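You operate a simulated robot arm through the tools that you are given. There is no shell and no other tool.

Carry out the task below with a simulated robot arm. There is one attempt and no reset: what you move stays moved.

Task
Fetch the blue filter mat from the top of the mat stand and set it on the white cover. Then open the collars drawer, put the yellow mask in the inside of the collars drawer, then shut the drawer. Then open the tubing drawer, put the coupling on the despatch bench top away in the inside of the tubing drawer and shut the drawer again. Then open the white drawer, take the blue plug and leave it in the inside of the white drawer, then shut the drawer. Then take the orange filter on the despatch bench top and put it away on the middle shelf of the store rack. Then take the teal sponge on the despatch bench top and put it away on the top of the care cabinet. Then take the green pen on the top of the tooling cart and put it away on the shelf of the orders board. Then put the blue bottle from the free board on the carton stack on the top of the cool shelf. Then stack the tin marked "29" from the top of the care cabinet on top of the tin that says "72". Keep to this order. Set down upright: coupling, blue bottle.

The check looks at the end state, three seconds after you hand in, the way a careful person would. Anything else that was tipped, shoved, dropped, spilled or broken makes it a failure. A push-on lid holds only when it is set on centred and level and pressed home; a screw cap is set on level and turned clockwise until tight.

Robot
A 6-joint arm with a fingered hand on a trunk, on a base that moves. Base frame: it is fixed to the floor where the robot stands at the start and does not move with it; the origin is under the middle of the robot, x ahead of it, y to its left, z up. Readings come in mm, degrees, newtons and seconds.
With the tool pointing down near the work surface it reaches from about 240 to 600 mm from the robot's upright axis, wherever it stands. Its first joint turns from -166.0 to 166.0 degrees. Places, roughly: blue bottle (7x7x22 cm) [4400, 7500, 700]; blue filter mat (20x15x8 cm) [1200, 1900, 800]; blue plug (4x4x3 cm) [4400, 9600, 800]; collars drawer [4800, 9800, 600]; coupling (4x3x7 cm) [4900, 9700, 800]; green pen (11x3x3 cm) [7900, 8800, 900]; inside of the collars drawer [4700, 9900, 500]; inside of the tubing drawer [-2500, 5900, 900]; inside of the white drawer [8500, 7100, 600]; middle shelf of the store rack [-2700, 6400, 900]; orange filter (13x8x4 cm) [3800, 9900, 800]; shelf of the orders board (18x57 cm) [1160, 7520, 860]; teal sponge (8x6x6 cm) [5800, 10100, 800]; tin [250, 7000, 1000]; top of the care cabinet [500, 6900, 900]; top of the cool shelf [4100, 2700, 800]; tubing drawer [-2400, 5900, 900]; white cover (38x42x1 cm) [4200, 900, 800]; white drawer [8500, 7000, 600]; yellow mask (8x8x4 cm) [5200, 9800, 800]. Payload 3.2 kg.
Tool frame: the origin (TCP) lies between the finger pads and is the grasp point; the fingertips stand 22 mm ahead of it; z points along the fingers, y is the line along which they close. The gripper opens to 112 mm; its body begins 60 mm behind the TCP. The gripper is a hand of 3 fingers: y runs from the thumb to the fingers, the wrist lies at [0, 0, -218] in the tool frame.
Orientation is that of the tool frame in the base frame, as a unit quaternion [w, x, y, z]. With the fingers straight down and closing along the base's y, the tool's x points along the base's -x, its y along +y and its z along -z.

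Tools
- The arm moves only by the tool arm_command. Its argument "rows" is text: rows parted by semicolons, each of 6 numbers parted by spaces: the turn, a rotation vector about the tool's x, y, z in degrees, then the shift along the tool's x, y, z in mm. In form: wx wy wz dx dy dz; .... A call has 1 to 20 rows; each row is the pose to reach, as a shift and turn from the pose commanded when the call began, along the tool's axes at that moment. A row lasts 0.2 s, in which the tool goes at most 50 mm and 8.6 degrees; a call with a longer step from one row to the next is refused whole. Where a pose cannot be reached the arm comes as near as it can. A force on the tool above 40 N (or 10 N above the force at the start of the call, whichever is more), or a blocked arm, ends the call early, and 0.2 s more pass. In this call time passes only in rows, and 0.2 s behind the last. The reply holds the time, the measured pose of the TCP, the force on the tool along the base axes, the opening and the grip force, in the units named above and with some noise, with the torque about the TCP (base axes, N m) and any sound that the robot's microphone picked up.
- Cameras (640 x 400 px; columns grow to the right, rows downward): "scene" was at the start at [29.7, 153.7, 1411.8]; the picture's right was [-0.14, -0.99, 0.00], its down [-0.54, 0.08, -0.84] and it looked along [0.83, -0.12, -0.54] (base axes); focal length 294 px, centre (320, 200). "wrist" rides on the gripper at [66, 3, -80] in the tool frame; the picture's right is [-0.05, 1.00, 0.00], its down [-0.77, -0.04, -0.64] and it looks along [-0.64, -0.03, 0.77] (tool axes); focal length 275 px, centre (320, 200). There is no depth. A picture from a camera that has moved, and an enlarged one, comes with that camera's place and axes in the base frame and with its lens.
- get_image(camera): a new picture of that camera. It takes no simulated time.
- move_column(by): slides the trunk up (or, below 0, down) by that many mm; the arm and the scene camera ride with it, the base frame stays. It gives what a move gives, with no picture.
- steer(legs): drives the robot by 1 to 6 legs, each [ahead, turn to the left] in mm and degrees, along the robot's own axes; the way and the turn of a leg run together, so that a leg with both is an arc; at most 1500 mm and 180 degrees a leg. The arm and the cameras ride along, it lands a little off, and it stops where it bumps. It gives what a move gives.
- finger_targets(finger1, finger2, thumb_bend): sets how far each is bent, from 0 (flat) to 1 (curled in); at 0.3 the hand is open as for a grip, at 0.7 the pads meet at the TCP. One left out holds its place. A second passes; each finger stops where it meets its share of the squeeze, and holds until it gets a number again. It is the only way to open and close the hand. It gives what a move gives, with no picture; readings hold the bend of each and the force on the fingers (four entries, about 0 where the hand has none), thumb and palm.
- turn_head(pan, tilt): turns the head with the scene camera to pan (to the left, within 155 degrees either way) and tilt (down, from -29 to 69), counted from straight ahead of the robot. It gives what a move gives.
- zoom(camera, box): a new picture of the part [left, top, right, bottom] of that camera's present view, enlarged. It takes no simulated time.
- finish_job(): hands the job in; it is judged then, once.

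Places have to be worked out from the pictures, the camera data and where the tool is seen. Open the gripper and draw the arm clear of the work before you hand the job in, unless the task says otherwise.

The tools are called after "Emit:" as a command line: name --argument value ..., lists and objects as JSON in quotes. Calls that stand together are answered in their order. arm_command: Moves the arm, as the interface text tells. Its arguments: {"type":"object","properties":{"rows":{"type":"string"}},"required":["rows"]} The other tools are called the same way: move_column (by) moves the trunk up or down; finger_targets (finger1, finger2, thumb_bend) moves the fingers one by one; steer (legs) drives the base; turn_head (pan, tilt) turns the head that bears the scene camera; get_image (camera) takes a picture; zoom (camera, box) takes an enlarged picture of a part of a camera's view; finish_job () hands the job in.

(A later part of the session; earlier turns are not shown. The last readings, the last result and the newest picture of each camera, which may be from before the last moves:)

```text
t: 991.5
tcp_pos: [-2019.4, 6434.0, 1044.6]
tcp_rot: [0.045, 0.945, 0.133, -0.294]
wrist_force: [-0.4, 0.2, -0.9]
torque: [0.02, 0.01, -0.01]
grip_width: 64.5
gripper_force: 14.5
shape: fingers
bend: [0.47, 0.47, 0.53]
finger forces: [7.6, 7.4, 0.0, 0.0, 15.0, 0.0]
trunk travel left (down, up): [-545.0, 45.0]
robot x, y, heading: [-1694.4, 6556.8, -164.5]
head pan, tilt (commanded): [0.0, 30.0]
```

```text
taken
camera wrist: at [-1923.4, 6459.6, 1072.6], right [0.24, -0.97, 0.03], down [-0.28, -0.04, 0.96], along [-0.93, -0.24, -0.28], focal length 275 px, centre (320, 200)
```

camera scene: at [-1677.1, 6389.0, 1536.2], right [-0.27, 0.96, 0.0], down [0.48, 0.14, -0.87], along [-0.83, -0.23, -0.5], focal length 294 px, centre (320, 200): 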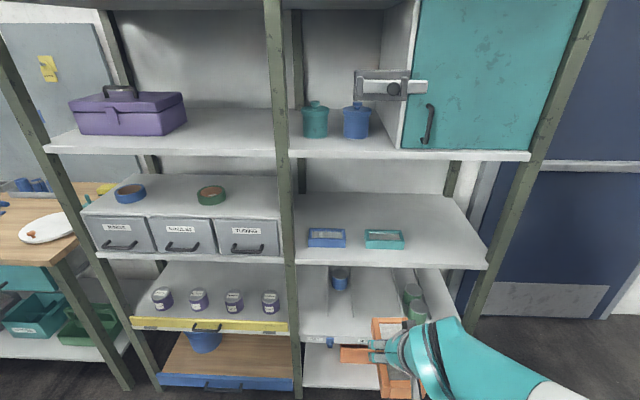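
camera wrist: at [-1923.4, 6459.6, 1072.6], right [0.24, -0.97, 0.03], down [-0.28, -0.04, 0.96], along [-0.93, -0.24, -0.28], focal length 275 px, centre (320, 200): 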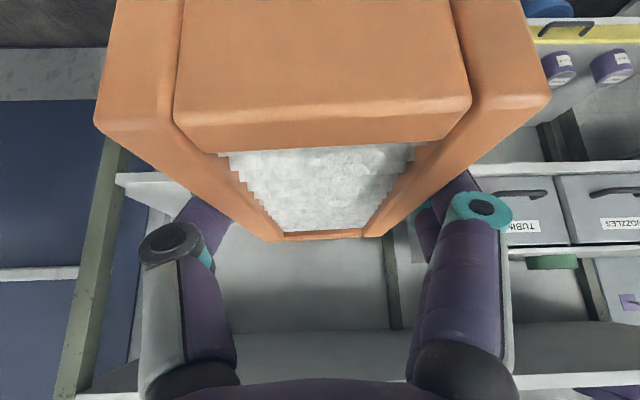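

The free part of the middle shelf is right of the teal tray (lateral range ~220 mm). I line up with it: sidestep to a pre-stance, then face the rack again.

Emit:
steer --legs '[[0, -48.1], [301, 0], [0, 45.9]]'

Emit:
turn_head --pan 0 --tilt 35

Emit:
get_image --camera "scene"

Emit:
get_image --camera "wrist"

```text
t: 997.9
tcp_pos: [-2274.3, 6615.4, 1044.1]
tcp_rot: [0.038, 0.948, 0.111, -0.295]
wrist_force: [0.9, 0.6, -0.1]
torque: [-0.01, 0.01, -0.03]
grip_width: 64.5
gripper_force: 15.0
shape: fingers
bend: [0.47, 0.47, 0.53]
finger forces: [7.5, 7.3, 0.1, 0.0, 15.1, 0.1]
trunk travel left (down, up): [-545.0, 45.0]
robot x, y, heading: [-1940.7, 6719.1, -167.0]
head pan, tilt (commanded): [0.0, 30.0]
```

```text
t: 998.5
tcp_pos: [-2273.0, 6615.9, 1044.2]
tcp_rot: [0.038, 0.948, 0.111, -0.295]
wrist_force: [0.4, -0.8, -0.8]
torque: [0.04, -0.01, -0.04]
grip_width: 64.8
gripper_force: 14.5
shape: fingers
bend: [0.47, 0.47, 0.53]
finger forces: [7.6, 7.5, 0.0, 0.0, 15.1, 0.0]
trunk travel left (down, up): [-545.0, 45.0]
robot x, y, heading: [-1941.7, 6721.2, -167.1]
head pan, tilt (commanded): [0.0, 35.0]
```

```text
taken
camera scene: at [-1931.1, 6554.2, 1528.5], right [-0.22, 0.97, 0.0], down [0.56, 0.13, -0.82], along [-0.8, -0.18, -0.57], focal length 294 px, centre (320, 200)
```

scene: 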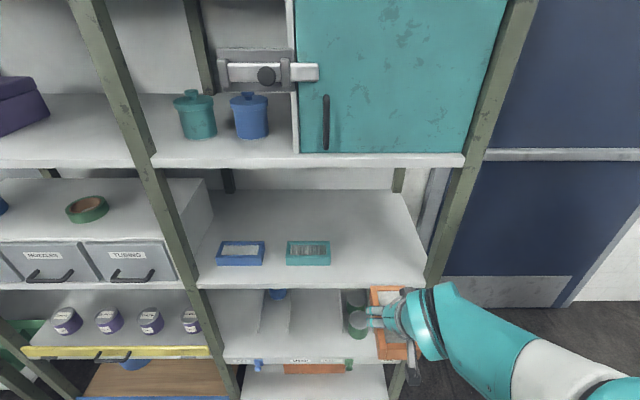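

```text
taken
camera wrist: at [-2176.0, 6636.0, 1072.6], right [0.19, -0.98, 0.03], down [-0.28, -0.02, 0.96], along [-0.94, -0.2, -0.28], focal length 275 px, centre (320, 200)
```

wrist: 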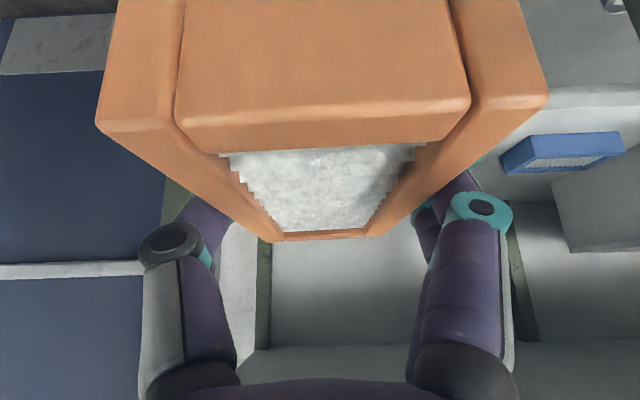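

The spot is clear: target centre at lateral 650, shelf top z ≈ 870. I drive forward 140 mm.

Emit:
steer --legs '[[140, 0]]'

Emit:
get_image --camera "scene"

```text
t: 999.9
tcp_pos: [-2409.9, 6581.6, 1043.8]
tcp_rot: [0.039, 0.948, 0.113, -0.294]
wrist_force: [0.1, 0.8, -0.8]
torque: [-0.01, -0.02, -0.01]
grip_width: 64.6
gripper_force: 14.7
shape: fingers
bend: [0.47, 0.47, 0.53]
finger forces: [7.6, 7.5, 0.0, 0.0, 14.9, 0.0]
trunk travel left (down, up): [-545.0, 45.0]
robot x, y, heading: [-2076.4, 6687.4, -166.8]
head pan, tilt (commanded): [0.0, 35.0]
```

```text
taken
camera scene: at [-2067.3, 6522.6, 1528.5], right [-0.23, 0.97, 0.0], down [0.56, 0.13, -0.82], along [-0.8, -0.19, -0.57], focal length 294 px, centre (320, 200)
```

scene: 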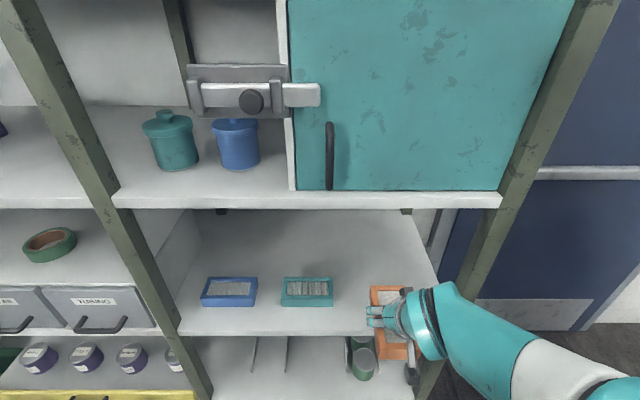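

I lower the filter to z ≈ 955 in front of the shelf and then slide it in, slightly to the right.

Emit:
arm_command --rows "0 0 0 13 0 18; 0 0 0 26 0 37; 0 0 0 39 -0.5 56; 0 0 0 50.4 -0.7 73.2; 0 0 0 28.7 -5.5 88; 0 0 0 7 -10.3 103; 0 0 0 -14.8 -15 117.9; 0 0 0 -36.5 -19.8 132.8; 0 0 0 -58.3 -24.5 147.7; 0 0 0 -80 -29.3 162.6; 0 0 0 -80 -29.3 162.6"

Emit:
get_image --camera "scene"

Emit:
get_image --camera "wrist"

```text
t: 1002.3
tcp_pos: [-2571.9, 6571.8, 954.6]
tcp_rot: [0.039, 0.948, 0.112, -0.295]
wrist_force: [0.6, 0.8, -0.3]
torque: [-0.01, -0.01, 0.01]
grip_width: 64.5
gripper_force: 15.2
shape: fingers
bend: [0.47, 0.47, 0.53]
finger forces: [7.6, 7.4, 0.0, 0.0, 14.9, 0.1]
out of reach, approached as far as the arm can: row 1, 2, 3, 4, 5
trunk travel left (down, up): [-545.0, 45.0]
robot x, y, heading: [-2078.7, 6687.9, -166.9]
head pan, tilt (commanded): [0.0, 35.0]
```

```text
taken
camera scene: at [-2066.3, 6522.9, 1528.5], right [-0.23, 0.97, 0.0], down [0.56, 0.13, -0.82], along [-0.8, -0.19, -0.57], focal length 294 px, centre (320, 200)
```

scene: 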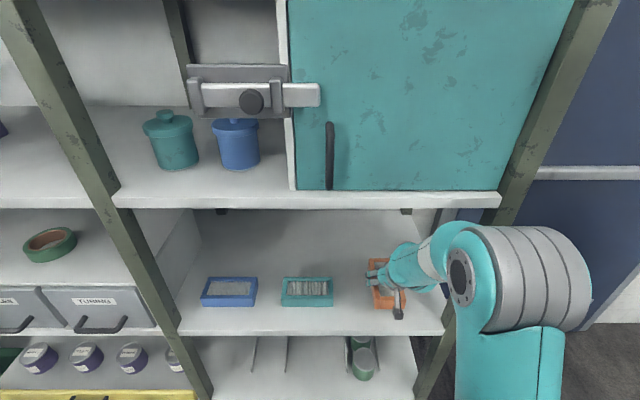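

```text
taken
camera wrist: at [-2473.4, 6593.9, 982.8], right [0.2, -0.98, 0.03], down [-0.28, -0.02, 0.96], along [-0.94, -0.2, -0.28], focal length 275 px, centre (320, 200)
```

wrist: 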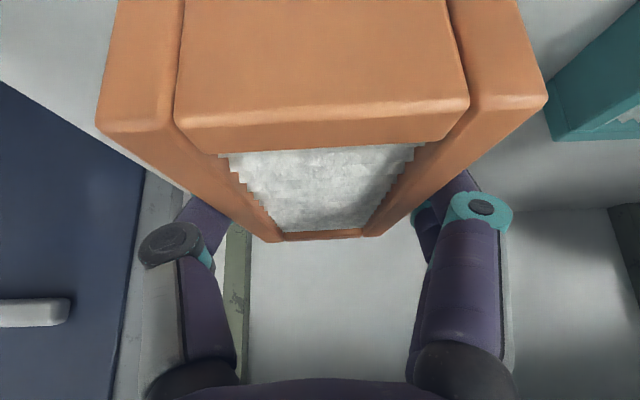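

The filter is over the free spot. I lower it to the shelf, the last part in small steps.

Emit:
arm_command --rows "0 0 0 6.8 0 9.9; 0 0 0 13.6 -0.2 19.7; 0 0 0 20.4 -0.3 29.6; 0 0 0 20.4 -0.3 29.6"

Emit:
arm_command --rows "0 0 0 1.7 0 2.5; 0 0 0 3.4 0 4.9; 0 0 0 3.4 0 4.9"

Emit:
arm_command --rows "0 0 0 1.4 0 2; 0 0 0 2.8 0 4.1; 0 0 0 2.8 0 4.1"

Emit:
get_image --camera "scene"

```text
t: 1003.3
tcp_pos: [-2570.5, 6566.9, 922.9]
tcp_rot: [0.029, 0.952, 0.111, -0.284]
wrist_force: [0.0, 0.4, -0.3]
torque: [-0.01, 0.03, 0.02]
grip_width: 64.7
gripper_force: 15.0
shape: fingers
bend: [0.47, 0.47, 0.53]
finger forces: [7.5, 7.3, 0.0, 0.0, 14.8, 0.1]
out of reach, approached as far as the arm can: row 1, 2, 3, 4
trunk travel left (down, up): [-545.0, 45.0]
robot x, y, heading: [-2079.1, 6689.0, -167.1]
head pan, tilt (commanded): [0.0, 35.0]
```

```text
t: 1004.1
tcp_pos: [-2572.7, 6561.9, 920.7]
tcp_rot: [0.034, 0.949, 0.113, -0.293]
wrist_force: [0.2, -0.5, -1.1]
torque: [-0.02, 0.03, -0.03]
grip_width: 64.5
gripper_force: 14.9
shape: fingers
bend: [0.47, 0.47, 0.53]
finger forces: [7.5, 7.3, 0.0, 0.1, 14.8, 0.1]
out of reach, approached as far as the arm can: row 1, 2
trunk travel left (down, up): [-545.0, 45.0]
robot x, y, heading: [-2080.9, 6692.9, -167.0]
head pan, tilt (commanded): [0.0, 35.0]
```

```text
t: 1004.9
tcp_pos: [-2572.1, 6561.1, 915.8]
tcp_rot: [0.032, 0.949, 0.111, -0.293]
wrist_force: [0.0, -0.6, -0.2]
torque: [-0.02, 0.0, 0.0]
grip_width: 64.3
gripper_force: 15.0
shape: fingers
bend: [0.47, 0.47, 0.53]
finger forces: [7.5, 7.3, 0.0, 0.0, 14.7, 0.0]
out of reach, approached as far as the arm can: row 1, 2
trunk travel left (down, up): [-545.0, 45.0]
robot x, y, heading: [-2080.7, 6689.3, -166.8]
head pan, tilt (commanded): [0.0, 35.0]
```

```text
taken
camera scene: at [-2066.3, 6523.0, 1528.5], right [-0.23, 0.97, 0.0], down [0.56, 0.13, -0.82], along [-0.8, -0.19, -0.57], focal length 294 px, centre (320, 200)
```

scene: 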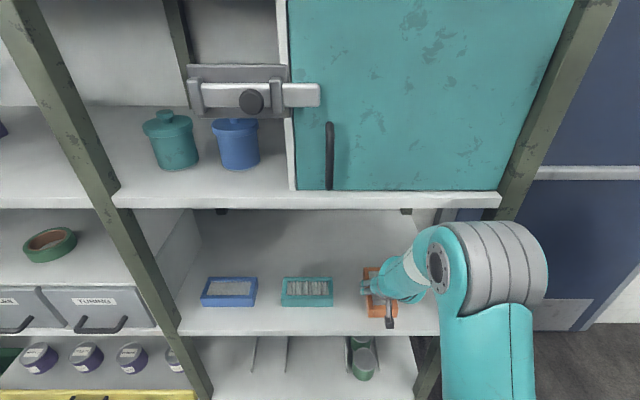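

The arm is near a joint limit here, so I use the trunk to lower the last bit.

Emit:
move_column --by -5

Emit:
move_column --by -4

Emit:
zoom --camera "scene" --box '[260, 200, 480, 350]'

```text
t: 1005.4
tcp_pos: [-2571.8, 6560.4, 911.0]
tcp_rot: [0.032, 0.949, 0.112, -0.293]
wrist_force: [-1.0, 0.3, -0.1]
torque: [0.02, 0.01, -0.01]
grip_width: 64.4
gripper_force: 14.5
shape: fingers
bend: [0.47, 0.47, 0.53]
finger forces: [7.6, 7.3, 0.0, 0.1, 14.7, 0.0]
trunk travel left (down, up): [-540.0, 50.0]
robot x, y, heading: [-2079.6, 6691.2, -167.3]
head pan, tilt (commanded): [0.0, 35.0]
```

```text
t: 1005.9
tcp_pos: [-2571.9, 6561.2, 909.2]
tcp_rot: [0.032, 0.948, 0.11, -0.295]
wrist_force: [-0.6, -0.1, 17.2]
torque: [-0.75, -0.09, 0.0]
grip_width: 64.4
gripper_force: 22.9
shape: fingers
bend: [0.48, 0.47, 0.53]
finger forces: [23.2, 7.9, 0.0, 0.0, 14.5, 0.0]
trunk travel left (down, up): [-536.0, 54.0]
robot x, y, heading: [-2078.1, 6687.9, -166.8]
head pan, tilt (commanded): [0.0, 35.0]
```

```text
2.67 times, centred on (370, 275) of scene
camera zoom: at [-2064.6, 6523.5, 1519.9], right [-0.23, 0.97, 0.0], down [0.56, 0.13, -0.82], along [-0.8, -0.19, -0.57], focal length 783 px, centre (187, 0)
```

zoom: 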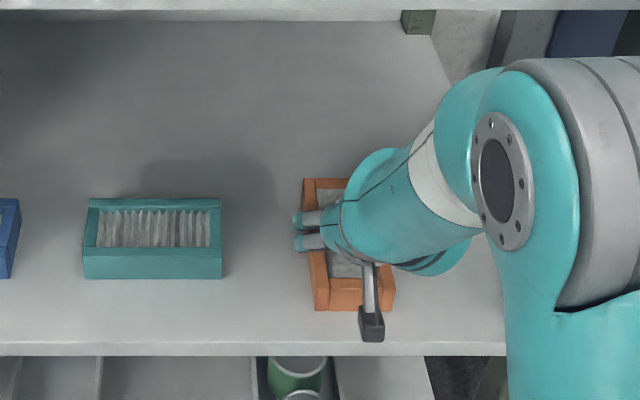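

The filter touches the shelf. I open the fingers.

Emit:
finger_targets --finger1 0.36 --finger2 0.36 --thumb_bend 0.36

Emit:
get_image --camera "wrist"

Emit:
zoom --camera "scene" --box '[260, 200, 480, 350]'

```text
t: 1006.9
tcp_pos: [-2573.0, 6562.3, 908.6]
tcp_rot: [0.033, 0.949, 0.11, -0.295]
wrist_force: [-10.4, 4.8, 28.9]
torque: [-1.13, 0.11, -0.39]
grip_width: 81.5
gripper_force: 14.5
shape: fingers
bend: [0.49, 0.36, 0.36]
finger forces: [28.8, 0.0, 0.0, 0.1, 0.0, 0.0]
trunk travel left (down, up): [-536.0, 54.0]
robot x, y, heading: [-2078.3, 6691.3, -166.9]
head pan, tilt (commanded): [0.0, 35.0]
```

```text
taken
camera wrist: at [-2474.2, 6582.6, 937.5], right [0.19, -0.98, 0.02], down [-0.28, -0.03, 0.96], along [-0.94, -0.19, -0.28], focal length 275 px, centre (320, 200)
```

wrist: 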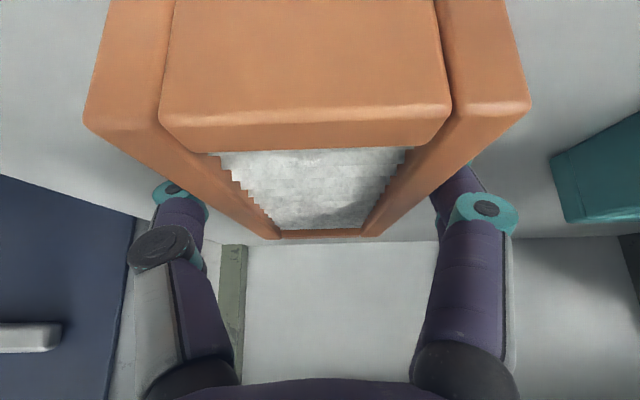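

```text
2.67 times, centred on (370, 275) of scene
camera zoom: at [-2065.1, 6524.8, 1519.9], right [-0.23, 0.97, 0.0], down [0.56, 0.13, -0.82], along [-0.8, -0.19, -0.57], focal length 783 px, centre (187, 0)
```

zoom: 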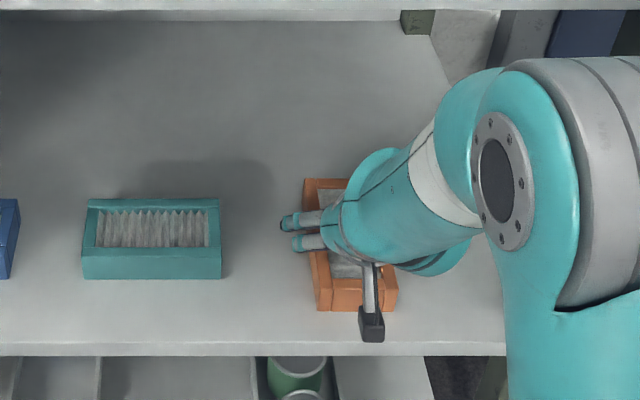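

One finger is pressed on the shelf and cannot open fully; I raise the trunk a few mm to free it.

Emit:
move_column --by 8

Emit:
get_image --camera "wrist"

```text
t: 1007.5
tcp_pos: [-2571.2, 6561.5, 914.4]
tcp_rot: [0.032, 0.95, 0.112, -0.291]
wrist_force: [-0.4, 0.5, -0.4]
torque: [0.02, 0.01, -0.01]
grip_width: 94.5
gripper_force: 0.2
shape: fingers
bend: [0.36, 0.36, 0.36]
finger forces: [0.0, 0.1, 0.1, 0.0, 0.0, 0.0]
trunk travel left (down, up): [-544.0, 46.0]
robot x, y, heading: [-2080.5, 6688.6, -166.8]
head pan, tilt (commanded): [0.0, 35.0]
```

```text
taken
camera wrist: at [-2473.0, 6581.9, 943.3], right [0.19, -0.98, 0.02], down [-0.28, -0.03, 0.96], along [-0.94, -0.19, -0.28], focal length 275 px, centre (320, 200)
```

wrist: 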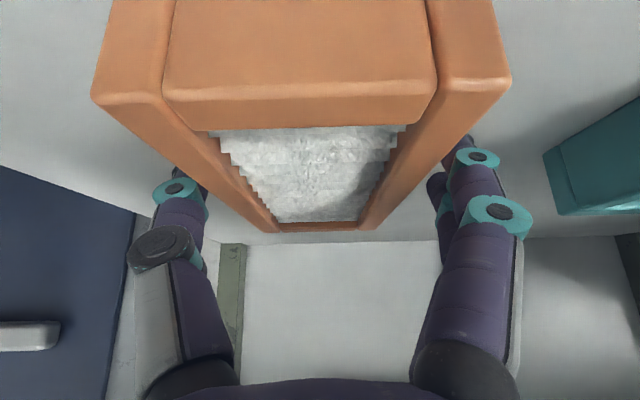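

Free now. I raise the hand clear of the filter and withdraw from the shelf.

Emit:
arm_command --rows "0 0 0 -6 0 -9; 0 0 0 -14 0 -20.6; 0 0 0 -22 0 -32; 0 0 0 -29 0 -43; 0 0 0 -7 4 -58; 0 0 0 15 9 -73; 0 0 0 36 14 -88; 0 0 0 58 18 -103; 0 0 0 80 23 -118; 0 0 0 101 28 -132; 0 0 0 101 28 -132"

Emit:
get_image --camera "scene"

```text
t: 1009.9
tcp_pos: [-2436.8, 6558.0, 981.5]
tcp_rot: [0.032, 0.949, 0.111, -0.292]
wrist_force: [0.2, 0.8, 0.4]
torque: [0.05, 0.02, -0.02]
grip_width: 94.5
gripper_force: 0.1
shape: fingers
bend: [0.36, 0.36, 0.36]
finger forces: [0.0, 0.0, 0.1, 0.0, 0.1, 0.0]
out of reach, approached as far as the arm can: row 2, 3, 4, 9, 10, 11
trunk travel left (down, up): [-544.0, 46.0]
robot x, y, heading: [-2082.1, 6691.6, -166.9]
head pan, tilt (commanded): [0.0, 35.0]
```

```text
taken
camera scene: at [-2066.4, 6522.9, 1527.5], right [-0.23, 0.97, 0.0], down [0.56, 0.13, -0.82], along [-0.8, -0.19, -0.57], focal length 294 px, centre (320, 200)
```

scene: 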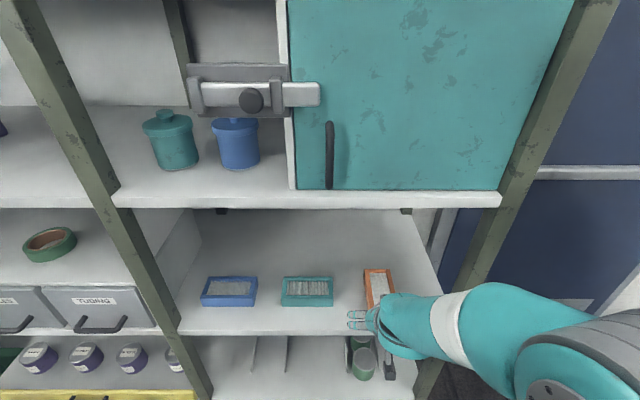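

The filter lies on the middle shelf. I back the base away and bring the hand upright to the travelling pose.

Emit:
steer --legs '[[-300, 0]]'

Emit:
arm_command --rows "0 7 0 0 0 -20; 0 14 0 0 0 -40; 0 21 0 0 0 -60; 0 28 0 0 0 -80; 0 34 0 0 0 -95; 0 34 0 0 0 -95"

Emit:
get_image --camera "scene"

```text
t: 1012.0
tcp_pos: [-2137.9, 6628.0, 981.4]
tcp_rot: [0.031, 0.95, 0.109, -0.293]
wrist_force: [-0.8, -0.2, 0.8]
torque: [0.01, 0.01, -0.04]
grip_width: 94.9
gripper_force: 0.1
shape: fingers
bend: [0.36, 0.36, 0.36]
finger forces: [0.0, 0.1, 0.0, 0.1, 0.1, 0.1]
trunk travel left (down, up): [-544.0, 46.0]
robot x, y, heading: [-1778.9, 6761.3, -167.3]
head pan, tilt (commanded): [0.0, 35.0]
```

```text
t: 1013.4
tcp_pos: [-2086.1, 6640.0, 1061.3]
tcp_rot: [-0.002, 0.994, 0.113, -0.001]
wrist_force: [0.0, -0.5, -0.3]
torque: [0.01, -0.01, 0.01]
grip_width: 94.6
gripper_force: 0.1
shape: fingers
bend: [0.36, 0.36, 0.36]
finger forces: [0.0, 0.1, 0.1, 0.1, 0.0, 0.0]
out of reach, approached as far as the arm can: row 1
trunk travel left (down, up): [-544.0, 46.0]
robot x, y, heading: [-1777.4, 6761.6, -167.1]
head pan, tilt (commanded): [0.0, 35.0]
```

```text
taken
camera scene: at [-1767.0, 6592.1, 1527.5], right [-0.22, 0.97, 0.0], down [0.56, 0.13, -0.82], along [-0.8, -0.18, -0.57], focal length 294 px, centre (320, 200)
```

scene: 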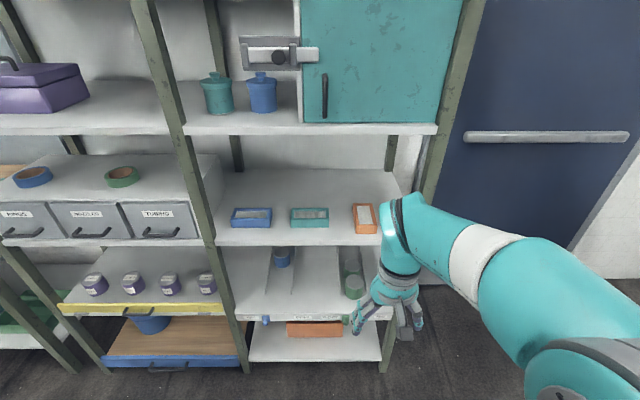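

The orange filter is in place on the middle shelf. I reset the trunk and drive back to the despatch bench for the teal sponge.

Emit:
move_column --by -119

Emit:
steer --legs '[[0, -128.5], [640, 0], [0, -49.5], [1400, 0], [1400, 0], [1300, 0]]'

```text
t: 1014.9
tcp_pos: [-2085.9, 6640.1, 941.7]
tcp_rot: [-0.002, 0.994, 0.113, -0.002]
wrist_force: [-0.7, -0.4, -0.9]
torque: [0.02, -0.02, 0.02]
grip_width: 94.3
gripper_force: 0.1
shape: fingers
bend: [0.36, 0.36, 0.36]
finger forces: [0.0, 0.0, 0.0, 0.0, 0.0, 0.1]
trunk travel left (down, up): [-425.0, 165.0]
robot x, y, heading: [-1776.2, 6759.7, -167.0]
head pan, tilt (commanded): [0.0, 35.0]
```

```text
t: 1045.2
tcp_pos: [2707.6, 8640.7, 941.2]
tcp_rot: [0.001, -0.154, 0.988, -0.003]
wrist_force: [0.0, 0.4, 1.2]
torque: [0.02, 0.0, 0.01]
grip_width: 94.7
gripper_force: 0.0
shape: fingers
bend: [0.36, 0.36, 0.36]
finger forces: [0.1, 0.0, 0.1, 0.1, 0.0, 0.0]
trunk travel left (down, up): [-425.0, 165.0]
robot x, y, heading: [2415.3, 8498.2, 17.8]
head pan, tilt (commanded): [0.0, 35.0]
```

I raise the hand to travelling height and go on to the right part of the despatch bench.

Emit:
arm_command --rows "0 0 0 0 0 -40; 0 0 0 0 0 -80; 0 0 0 -10 0 -120; 0 0 0 -15 0 -150; 0 0 0 -15 0 -150"

Emit:
steer --legs '[[0, -8.7], [1450, 0], [1470, 0], [0, 7.4], [660, 0], [0, 87]]'

Emit:
turn_head --pan 0 --tilt 40

Emit:
get_image --camera "scene"

```text
t: 1046.4
tcp_pos: [2723.9, 8646.1, 1094.7]
tcp_rot: [0.001, -0.154, 0.988, -0.003]
wrist_force: [-0.3, 0.4, -0.3]
torque: [-0.01, 0.01, 0.0]
grip_width: 94.6
gripper_force: 0.1
shape: fingers
bend: [0.36, 0.36, 0.36]
finger forces: [0.1, 0.0, 0.0, 0.0, 0.0, 0.0]
trunk travel left (down, up): [-425.0, 165.0]
robot x, y, heading: [2411.1, 8496.4, 17.5]
head pan, tilt (commanded): [0.0, 35.0]
```

```text
t: 1068.8
tcp_pos: [5851.7, 9453.1, 1093.5]
tcp_rot: [-0.003, 0.774, -0.634, 0.001]
wrist_force: [0.7, 0.3, 0.9]
torque: [-0.03, -0.02, 0.02]
grip_width: 94.9
gripper_force: 0.0
shape: fingers
bend: [0.36, 0.36, 0.36]
finger forces: [0.0, 0.1, 0.0, 0.0, 0.1, 0.0]
trunk travel left (down, up): [-425.0, 165.0]
robot x, y, heading: [5967.8, 9127.1, 100.9]
head pan, tilt (commanded): [0.0, 35.0]
```

```text
t: 1069.5
tcp_pos: [5851.3, 9454.1, 1093.6]
tcp_rot: [-0.002, 0.773, -0.634, 0.001]
wrist_force: [0.5, 0.4, 0.1]
torque: [0.01, 0.01, 0.01]
grip_width: 94.5
gripper_force: 0.0
shape: fingers
bend: [0.36, 0.36, 0.36]
finger forces: [0.0, 0.0, 0.0, 0.0, 0.0, 0.0]
trunk travel left (down, up): [-425.0, 165.0]
robot x, y, heading: [5967.4, 9126.8, 101.0]
head pan, tilt (commanded): [0.0, 40.0]
```

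```text
taken
camera scene: at [5799.4, 9120.3, 1401.0], right [0.98, 0.19, 0.0], down [0.12, -0.63, -0.77], along [-0.15, 0.75, -0.64], focal length 294 px, centre (320, 200)
```

scene: 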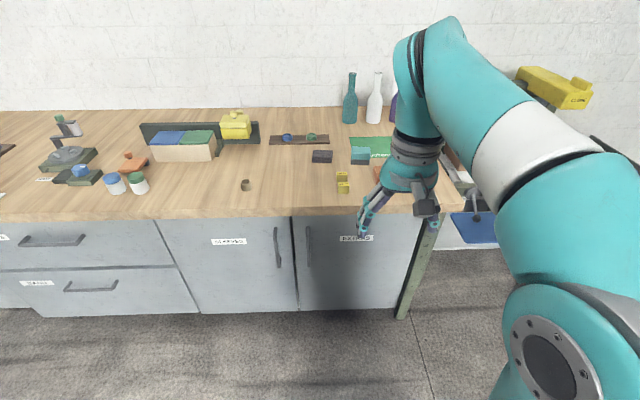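

I zoom on the sponge area.

Emit:
zoom --camera "scene" --box '[290, 100, 430, 210]'

Emit:
get_image --camera "wrist"

```text
3.64 times, centred on (360, 155) of scene
camera zoom: at [5799.4, 9120.3, 1401.0], right [0.98, 0.19, 0.0], down [0.12, -0.63, -0.77], along [-0.15, 0.75, -0.64], focal length 1067 px, centre (174, 364)
```

zoom: 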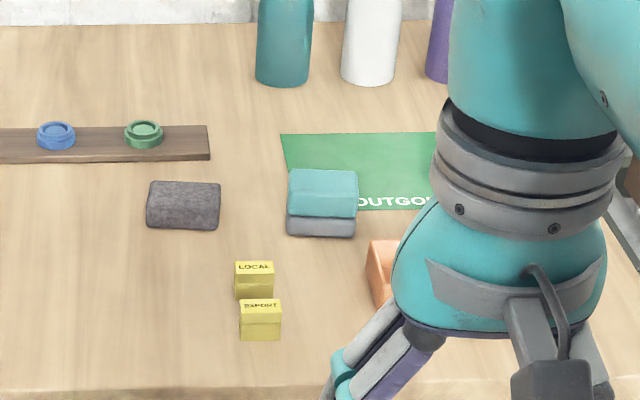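

```text
taken
camera wrist: at [5861.4, 9388.3, 1173.4], right [-0.99, -0.15, 0.0], down [-0.12, 0.76, 0.64], along [-0.09, 0.63, -0.77], focal length 275 px, centre (320, 200)
```

wrist: 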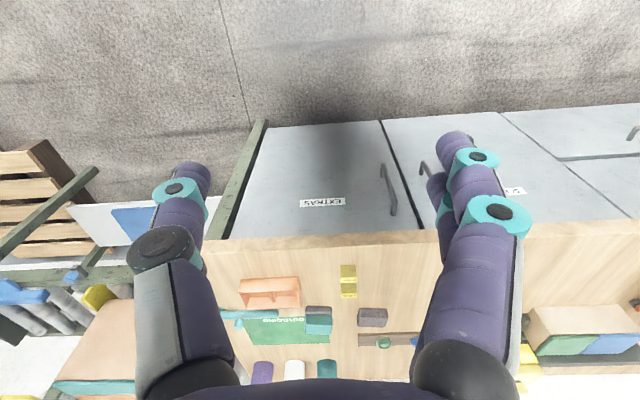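

The teal sponge (with a grey layer) sits at about (5762,10078). I drive 415 mm forward to reach it.

Emit:
steer --legs '[[415, 1.5]]'

Emit:
turn_head --pan -10 --tilt 48

Emit:
get_image --camera "scene"

Emit:
get_image --camera "wrist"

```text
t: 1072.0
tcp_pos: [5754.5, 9855.9, 1093.0]
tcp_rot: [-0.003, 0.783, -0.622, 0.001]
wrist_force: [1.1, -0.5, 0.4]
torque: [-0.01, 0.03, -0.02]
grip_width: 94.6
gripper_force: 0.2
shape: fingers
bend: [0.36, 0.36, 0.36]
finger forces: [0.0, 0.0, 0.0, 0.0, 0.0, 0.0]
trunk travel left (down, up): [-425.0, 165.0]
robot x, y, heading: [5881.6, 9534.8, 102.7]
head pan, tilt (commanded): [0.0, 40.0]
```

```text
t: 1072.7
tcp_pos: [5754.6, 9857.2, 1093.8]
tcp_rot: [-0.003, 0.784, -0.621, 0.001]
wrist_force: [0.1, -0.1, 0.2]
torque: [-0.03, -0.01, 0.0]
grip_width: 94.5
gripper_force: 0.1
shape: fingers
bend: [0.36, 0.36, 0.36]
finger forces: [0.0, 0.0, 0.0, 0.0, 0.1, 0.0]
trunk travel left (down, up): [-425.0, 165.0]
robot x, y, heading: [5878.7, 9533.2, 103.3]
head pan, tilt (commanded): [-10.0, 48.0]
```

```text
taken
camera scene: at [5727.9, 9516.6, 1389.5], right [1.0, 0.05, 0.0], down [0.04, -0.74, -0.67], along [-0.04, 0.67, -0.74], focal length 294 px, centre (320, 200)
```

scene: 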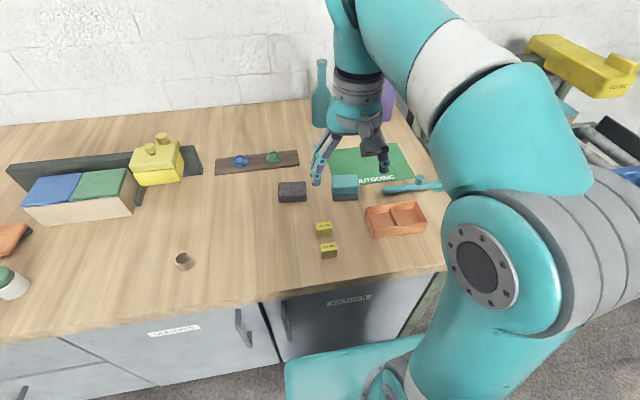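

```text
taken
camera wrist: at [5766.1, 9790.7, 1173.4], right [-0.98, -0.18, 0.0], down [-0.14, 0.76, 0.64], along [-0.11, 0.63, -0.77], focal length 275 px, centre (320, 200)
```

wrist: 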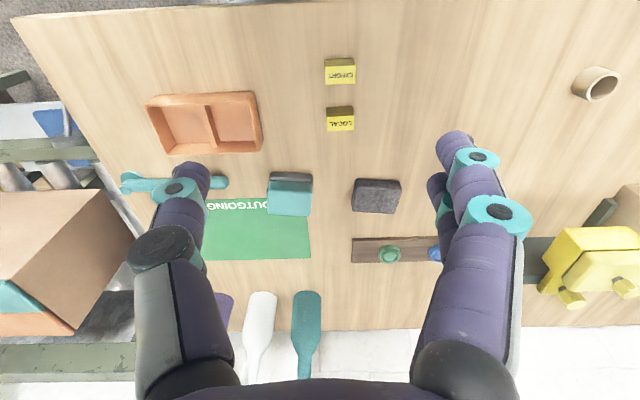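

The sponge is at (5763,10067), top ≈ 850, with enough free space both sides. I open the hand and move over it.

Emit:
finger_targets --finger1 0.3 --finger2 0.3 --thumb_bend 0.3

Emit:
arm_command --rows "0 0 0 -25 -7 15; 0 0 0 -50 -14 30; 0 0 0 -75 -21 45; 0 0 0 -100 -28 62; 0 0 0 -125 -35 80; 0 0 0 -150 -42 100; 0 0 0 -175 -49 120; 0 0 0 -202.6 -56.3 143; 0 0 0 -202.6 -56.3 143"

Emit:
get_image --camera "wrist"

```text
t: 1073.7
tcp_pos: [5754.2, 9855.6, 1094.5]
tcp_rot: [-0.002, 0.784, -0.621, 0.001]
wrist_force: [-0.1, 0.4, 0.7]
torque: [0.04, 0.0, 0.01]
grip_width: 110.7
gripper_force: 0.0
shape: fingers
bend: [0.3, 0.3, 0.3]
finger forces: [0.0, 0.0, 0.0, 0.1, 0.0, 0.0]
trunk travel left (down, up): [-425.0, 165.0]
robot x, y, heading: [5880.6, 9533.0, 103.2]
head pan, tilt (commanded): [-10.0, 48.0]
```

```text
t: 1075.7
tcp_pos: [5762.8, 10067.5, 950.4]
tcp_rot: [-0.003, 0.783, -0.621, 0.0]
wrist_force: [-0.5, 0.2, 0.5]
torque: [0.02, -0.04, -0.02]
grip_width: 111.2
gripper_force: 0.0
shape: fingers
bend: [0.3, 0.3, 0.3]
finger forces: [0.1, 0.0, 0.0, 0.0, 0.0, 0.1]
trunk travel left (down, up): [-425.0, 165.0]
robot x, y, heading: [5880.6, 9532.0, 103.0]
head pan, tilt (commanded): [-10.0, 48.0]
```

```text
taken
camera wrist: at [5774.6, 10001.9, 1030.5], right [-0.98, -0.18, 0.0], down [-0.14, 0.76, 0.64], along [-0.11, 0.63, -0.77], focal length 275 px, centre (320, 200)
```

wrist: 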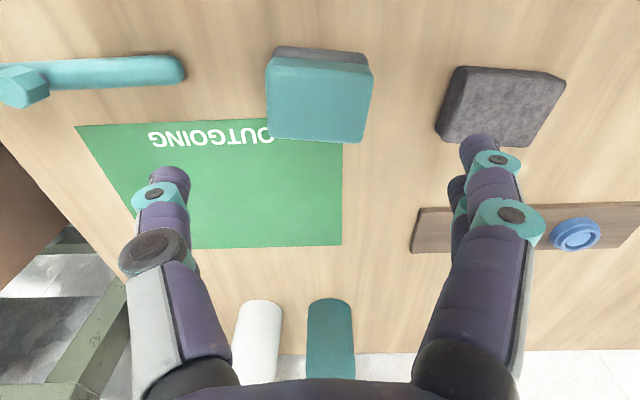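

Aligned on the sponge. I narrow the opening a little for the dark block's sake and descend 80 mm.

Emit:
finger_targets --finger1 0.34 --finger2 0.34 --thumb_bend 0.34

Emit:
arm_command --rows "0 0 0 0 0 25; 0 0 0 0 0 50; 0 0 0 0 0 70; 0 0 0 0 0 82; 0 0 0 0 0 82"

Emit:
get_image --camera "wrist"

```text
t: 1076.7
tcp_pos: [5762.8, 10067.5, 951.3]
tcp_rot: [-0.001, 0.783, -0.622, 0.001]
wrist_force: [-0.5, -0.3, -0.3]
torque: [0.01, -0.01, -0.01]
grip_width: 101.6
gripper_force: 0.0
shape: fingers
bend: [0.34, 0.34, 0.34]
finger forces: [0.0, 0.1, 0.0, 0.1, 0.0, 0.0]
trunk travel left (down, up): [-425.0, 165.0]
robot x, y, heading: [5880.6, 9531.5, 103.0]
head pan, tilt (commanded): [-10.0, 48.0]
```

```text
t: 1077.9
tcp_pos: [5763.2, 10066.2, 868.3]
tcp_rot: [-0.003, 0.784, -0.621, 0.002]
wrist_force: [0.8, 0.2, -0.1]
torque: [-0.02, -0.02, 0.0]
grip_width: 101.4
gripper_force: 0.0
shape: fingers
bend: [0.34, 0.34, 0.34]
finger forces: [0.0, 0.2, 0.0, 0.0, 0.0, 0.0]
trunk travel left (down, up): [-425.0, 165.0]
robot x, y, heading: [5880.6, 9527.4, 102.7]
head pan, tilt (commanded): [-10.0, 48.0]
```

```text
taken
camera wrist: at [5774.0, 10001.1, 948.6], right [-0.98, -0.18, 0.0], down [-0.14, 0.76, 0.64], along [-0.11, 0.63, -0.77], focal length 275 px, centre (320, 200)
```

wrist: 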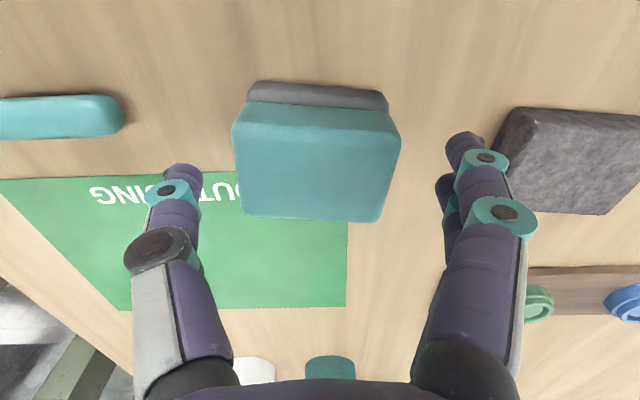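

Centred. I descend 38 mm and close gently on the sponge.

Emit:
arm_command --rows "0 0 0 0 -1 15; 0 0 0 0 -2 30; 0 0 0 0 -2 38; 0 0 0 0 -2 38"

Emit:
finger_targets --finger1 0.52 --finger2 0.52 --thumb_bend 0.52

Emit:
get_image --camera "wrist"

```text
t: 1078.9
tcp_pos: [5766.1, 10067.4, 831.5]
tcp_rot: [-0.002, 0.784, -0.621, 0.0]
wrist_force: [0.5, 0.0, 0.0]
torque: [-0.01, -0.02, -0.01]
grip_width: 101.3
gripper_force: 0.0
shape: fingers
bend: [0.34, 0.34, 0.34]
finger forces: [0.0, 0.1, 0.1, 0.0, 0.1, 0.1]
trunk travel left (down, up): [-425.0, 165.0]
robot x, y, heading: [5879.4, 9534.7, 102.9]
head pan, tilt (commanded): [-10.0, 48.0]
```

```text
t: 1079.9
tcp_pos: [5766.2, 10067.4, 831.3]
tcp_rot: [-0.003, 0.784, -0.621, 0.001]
wrist_force: [0.1, 0.2, 0.1]
torque: [0.01, 0.01, 0.01]
grip_width: 67.7
gripper_force: 7.7
shape: fingers
bend: [0.46, 0.47, 0.49]
finger forces: [4.2, 3.1, 0.0, 0.0, 7.0, 0.0]
trunk travel left (down, up): [-425.0, 165.0]
robot x, y, heading: [5880.4, 9533.3, 103.2]
head pan, tilt (commanded): [-10.0, 48.0]
```

```text
taken
camera wrist: at [5777.7, 10002.1, 910.7], right [-0.98, -0.18, 0.0], down [-0.14, 0.76, 0.64], along [-0.11, 0.63, -0.77], focal length 275 px, centre (320, 200)
```

wrist: 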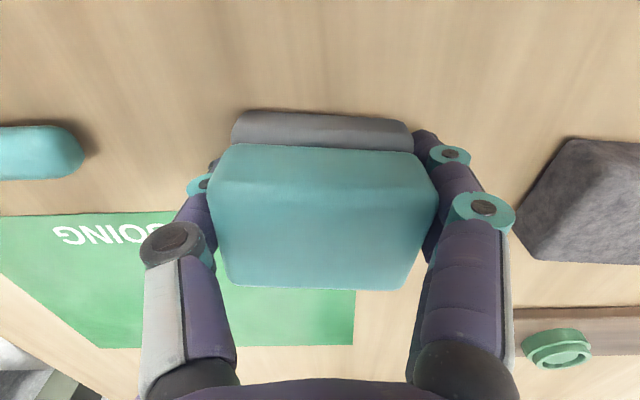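

Good contact on both sides. I firm the grip and lift.

Emit:
finger_targets --finger1 0.6 --finger2 0.6 --thumb_bend 0.6

Emit:
arm_command --rows "0 0 0 0 0 -10; 0 0 0 0 0 -35; 0 0 0 0 0 -75; 0 0 0 0 0 -115; 0 0 0 0 0 -115"

Emit:
get_image --camera "wrist"

```text
t: 1080.9
tcp_pos: [5767.4, 10067.1, 832.1]
tcp_rot: [-0.003, 0.783, -0.621, 0.001]
wrist_force: [-1.4, -0.2, 0.4]
torque: [0.0, 0.03, 0.0]
grip_width: 66.4
gripper_force: 15.8
shape: fingers
bend: [0.46, 0.47, 0.53]
finger forces: [8.5, 7.2, 0.1, 0.0, 15.5, 0.1]
trunk travel left (down, up): [-425.0, 165.0]
robot x, y, heading: [5880.1, 9532.6, 102.9]
head pan, tilt (commanded): [-10.0, 48.0]
```

```text
t: 1082.1
tcp_pos: [5764.6, 10068.1, 947.5]
tcp_rot: [-0.002, 0.783, -0.622, 0.001]
wrist_force: [-0.8, 0.5, -1.4]
torque: [0.0, 0.01, 0.01]
grip_width: 66.6
gripper_force: 15.7
shape: fingers
bend: [0.46, 0.47, 0.53]
finger forces: [8.4, 7.2, 0.1, 0.0, 15.5, 0.0]
trunk travel left (down, up): [-425.0, 165.0]
robot x, y, heading: [5878.4, 9533.2, 103.2]
head pan, tilt (commanded): [-10.0, 48.0]
```

```text
taken
camera wrist: at [5776.0, 10002.2, 1027.2], right [-0.98, -0.18, 0.0], down [-0.14, 0.76, 0.64], along [-0.11, 0.63, -0.77], focal length 275 px, centre (320, 200)
```

wrist: 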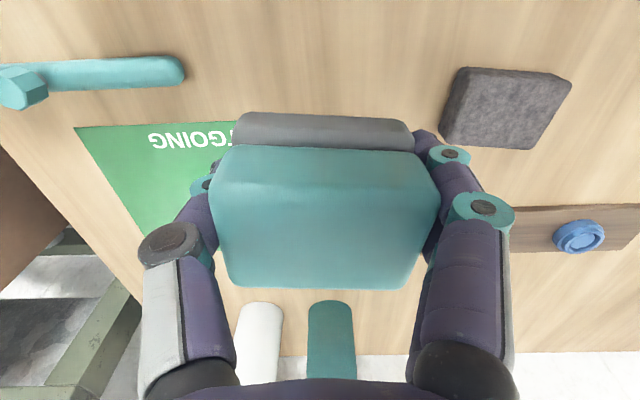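

The sponge is in hand. I retract, then drive round to the south side of the care cabinet via the wide middle aisle (the west side is blocked by signs and a floor mat).

Emit:
arm_command --rows "0 0 0 20 4 -25; 0 0 0 45 8 -50; 0 0 0 75 14 -80; 0 0 0 105 19 -105; 0 0 0 135 25 -125; 0 0 0 165 30 -138; 0 0 0 190 35 -143; 0 0 0 206 37.4 -143; 0 0 0 206 37.4 -143"

Emit:
steer --legs '[[-430, 0], [0, -114], [1020, 0], [0, -77], [1400, 0]]'

```text
t: 1084.1
tcp_pos: [5776.0, 9855.5, 1090.0]
tcp_rot: [-0.002, 0.784, -0.621, 0.001]
wrist_force: [0.6, 0.0, -0.7]
torque: [-0.02, -0.01, 0.0]
grip_width: 66.6
gripper_force: 15.7
shape: fingers
bend: [0.46, 0.47, 0.53]
finger forces: [8.3, 7.1, 0.1, 0.0, 15.5, 0.0]
trunk travel left (down, up): [-425.0, 165.0]
robot x, y, heading: [5883.2, 9533.2, 103.1]
head pan, tilt (commanded): [-10.0, 48.0]
```

```text
t: 1106.3
tcp_pos: [7006.9, 7174.4, 1089.2]
tcp_rot: [-0.001, 0.706, 0.708, -0.002]
wrist_force: [0.2, -0.2, -0.7]
torque: [0.0, 0.01, 0.02]
grip_width: 66.4
gripper_force: 15.6
shape: fingers
bend: [0.46, 0.47, 0.53]
finger forces: [8.4, 7.1, 0.0, 0.0, 15.5, 0.1]
trunk travel left (down, up): [-425.0, 165.0]
robot x, y, heading: [6979.5, 7513.5, -90.1]
head pan, tilt (commanded): [-10.0, 48.0]
```

I look west along the middle aisle.

Emit:
steer --legs '[[1000, 0]]'

Emit:
turn_head --pan -80 --tilt 15

Emit:
get_image --camera "scene"

```text
t: 1111.5
tcp_pos: [6994.2, 6169.3, 1089.0]
tcp_rot: [-0.001, 0.712, 0.702, -0.002]
wrist_force: [0.7, 0.6, 0.3]
torque: [0.03, 0.0, 0.02]
grip_width: 66.5
gripper_force: 15.8
shape: fingers
bend: [0.46, 0.47, 0.53]
finger forces: [8.4, 7.1, 0.1, 0.1, 15.5, 0.0]
trunk travel left (down, up): [-425.0, 165.0]
robot x, y, heading: [6971.4, 6512.5, -90.9]
head pan, tilt (commanded): [-10.0, 48.0]
```

```text
t: 1112.9
tcp_pos: [6994.0, 6169.2, 1089.3]
tcp_rot: [-0.001, 0.712, 0.702, -0.003]
wrist_force: [0.3, -0.1, -0.5]
torque: [0.01, 0.01, 0.0]
grip_width: 66.2
gripper_force: 15.6
shape: fingers
bend: [0.46, 0.47, 0.53]
finger forces: [8.4, 7.2, 0.0, 0.0, 15.6, 0.0]
trunk travel left (down, up): [-425.0, 165.0]
robot x, y, heading: [6970.1, 6506.5, -91.1]
head pan, tilt (commanded): [-80.0, 15.0]
```

```text
taken
camera scene: at [7047.8, 6550.8, 1440.5], right [-0.16, 0.99, 0.0], down [0.26, 0.04, -0.97], along [-0.95, -0.15, -0.26], focal length 294 px, centre (320, 200)
```

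scene: 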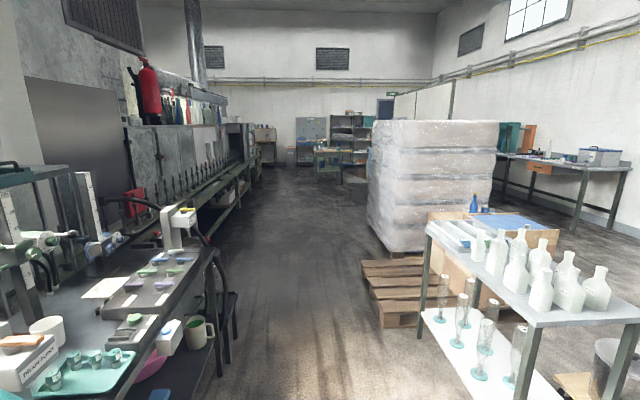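

The aisle is about 1 m wide at its narrowest, between the lab bench (south) and the pallet (north). I drive west through it.

Emit:
steer --legs '[[0, -79.6], [1000, 0], [693, 0], [0, -1.2], [1200, 0], [1100, 0]]'

Emit:
turn_head --pan 0 --tilt 18

Emit:
get_image --camera "scene"

```text
t: 1136.4
tcp_pos: [2682.9, 5645.1, 1088.3]
tcp_rot: [-0.002, 0.994, 0.109, -0.002]
wrist_force: [-0.2, 0.2, -0.9]
torque: [-0.03, 0.02, -0.01]
grip_width: 66.5
gripper_force: 15.4
shape: fingers
bend: [0.46, 0.47, 0.53]
finger forces: [8.4, 7.1, 0.1, 0.0, 15.6, 0.0]
trunk travel left (down, up): [-425.0, 165.0]
robot x, y, heading: [3008.5, 5747.0, -167.6]
head pan, tilt (commanded): [-80.0, 15.0]
```

```text
t: 1137.9
tcp_pos: [2682.7, 5645.3, 1089.2]
tcp_rot: [-0.002, 0.994, 0.109, -0.001]
wrist_force: [-0.1, 0.5, -0.6]
torque: [0.0, -0.02, 0.01]
grip_width: 66.4
gripper_force: 15.8
shape: fingers
bend: [0.46, 0.47, 0.53]
finger forces: [8.4, 7.1, 0.0, 0.0, 15.5, 0.0]
trunk travel left (down, up): [-425.0, 165.0]
robot x, y, heading: [3009.1, 5745.5, -167.9]
head pan, tilt (commanded): [0.0, 18.0]
```

```text
taken
camera scene: at [3011.7, 5577.3, 1435.6], right [-0.22, 0.98, 0.0], down [0.3, 0.07, -0.95], along [-0.93, -0.2, -0.31], focal length 294 px, centre (320, 200)
```

scene: 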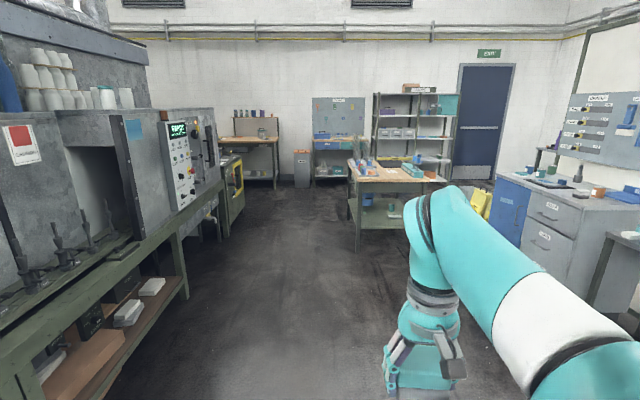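

The care cabinet stands ahead on the right. I turn the head for a closer look.

Emit:
turn_head --pan -40 --tilt 18

Emit:
get_image --camera "scene"

Emit:
zoom --camera "scene" --box '[180, 90, 460, 290]'

```text
t: 1139.0
tcp_pos: [2683.1, 5646.7, 1088.8]
tcp_rot: [-0.003, 0.994, 0.11, -0.001]
wrist_force: [0.8, -0.4, -0.2]
torque: [0.0, 0.03, -0.01]
grip_width: 66.1
gripper_force: 15.6
shape: fingers
bend: [0.46, 0.47, 0.53]
finger forces: [8.4, 7.1, 0.0, 0.0, 15.6, 0.0]
trunk travel left (down, up): [-425.0, 165.0]
robot x, y, heading: [3007.8, 5741.7, -167.6]
head pan, tilt (commanded): [-40.0, 18.0]
```

```text
taken
camera scene: at [3020.0, 5640.5, 1435.6], right [0.46, 0.89, 0.0], down [0.27, -0.14, -0.95], along [-0.84, 0.44, -0.31], focal length 294 px, centre (320, 200)
```

scene: 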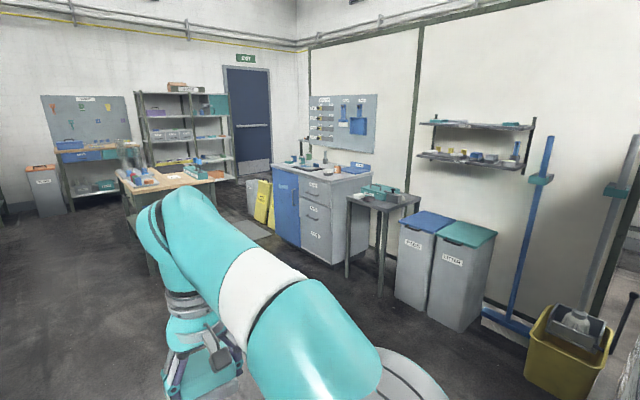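

```text
2.00 times, centred on (320, 190) of scene
camera zoom: at [3020.0, 5640.5, 1435.6], right [0.46, 0.89, 0.0], down [0.27, -0.14, -0.95], along [-0.84, 0.44, -0.31], focal length 587 px, centre (320, 220)
```

zoom: 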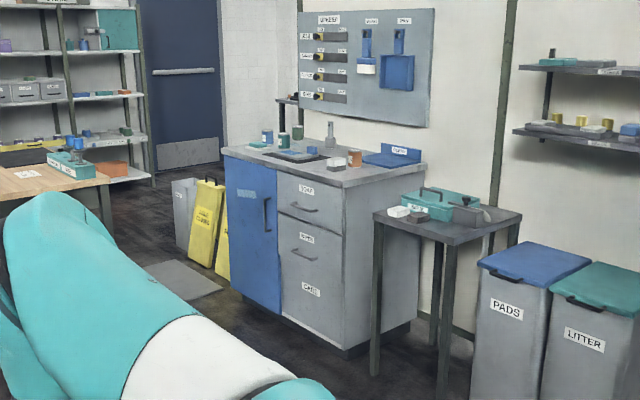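

The care cabinet's front runs about from (92,6625) to (945,6860), with its front facing south. I drive to a point in front of it and face it.

Emit:
steer --legs '[[0, -21.4], [1200, 0], [1020, 0], [0, -67]]'

Emit:
turn_head --pan 0 --tilt 30

Emit:
get_image --camera "scene"

```text
t: 1154.0
tcp_pos: [718.1, 6425.3, 1088.2]
tcp_rot: [-0.003, 0.781, -0.625, 0.001]
wrist_force: [-0.1, 0.3, -0.9]
torque: [0.01, 0.0, 0.01]
grip_width: 66.0
gripper_force: 15.5
shape: fingers
bend: [0.46, 0.47, 0.53]
finger forces: [8.4, 7.1, 0.0, 0.0, 15.4, 0.0]
trunk travel left (down, up): [-425.0, 165.0]
robot x, y, heading: [820.0, 6102.4, 102.3]
head pan, tilt (commanded): [-40.0, 18.0]
```

```text
t: 1155.1
tcp_pos: [718.5, 6425.0, 1088.9]
tcp_rot: [-0.002, 0.781, -0.625, 0.002]
wrist_force: [0.2, 0.1, -0.3]
torque: [-0.03, 0.0, 0.04]
grip_width: 66.2
gripper_force: 15.4
shape: fingers
bend: [0.46, 0.47, 0.53]
finger forces: [8.3, 7.1, 0.0, 0.0, 15.4, 0.1]
trunk travel left (down, up): [-425.0, 165.0]
robot x, y, heading: [817.7, 6099.3, 102.3]
head pan, tilt (commanded): [0.0, 30.0]
```

```text
taken
camera scene: at [651.1, 6095.7, 1416.3], right [0.98, 0.21, 0.0], down [0.11, -0.49, -0.87], along [-0.19, 0.85, -0.5], focal length 294 px, centre (320, 200)
```

scene: 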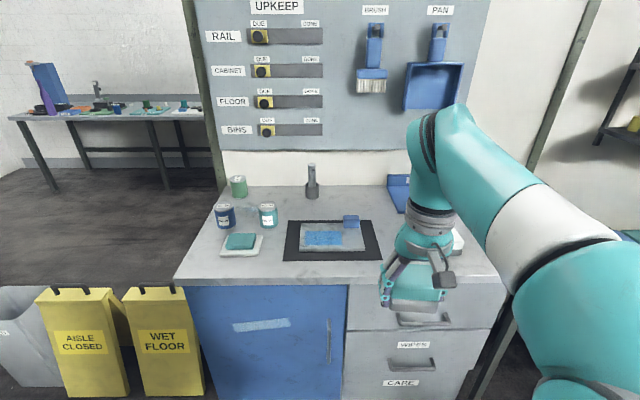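

I see the cabinet top with tins, a tray with another sponge, a mat with wipes and some items on the right. I zoom in and check the right part with the wrist camera.

Emit:
zoom --camera "scene" --box '[170, 160, 500, 300]'

Emit:
get_image --camera "wrist"

```text
1.94 times, centred on (335, 230) of scene
camera zoom: at [651.1, 6095.7, 1416.3], right [0.98, 0.21, 0.0], down [0.11, -0.49, -0.87], along [-0.19, 0.85, -0.5], focal length 569 px, centre (291, 142)
```

zoom: 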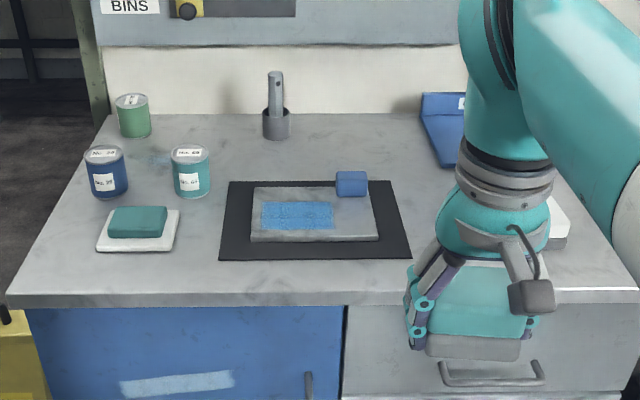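

```text
taken
camera wrist: at [729.0, 6360.2, 1168.8], right [-0.99, -0.17, 0.0], down [-0.14, 0.76, 0.64], along [-0.11, 0.63, -0.77], focal length 275 px, centre (320, 200)
```

wrist: 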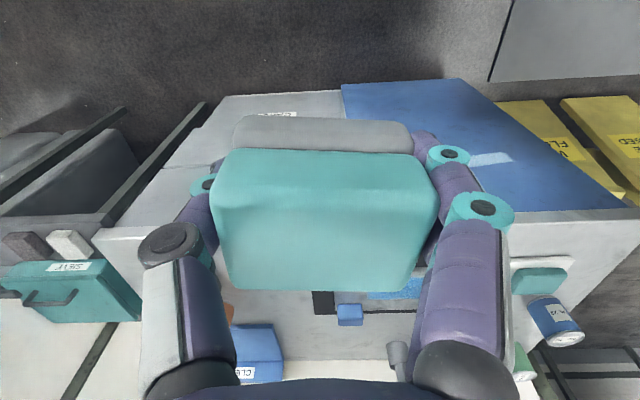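

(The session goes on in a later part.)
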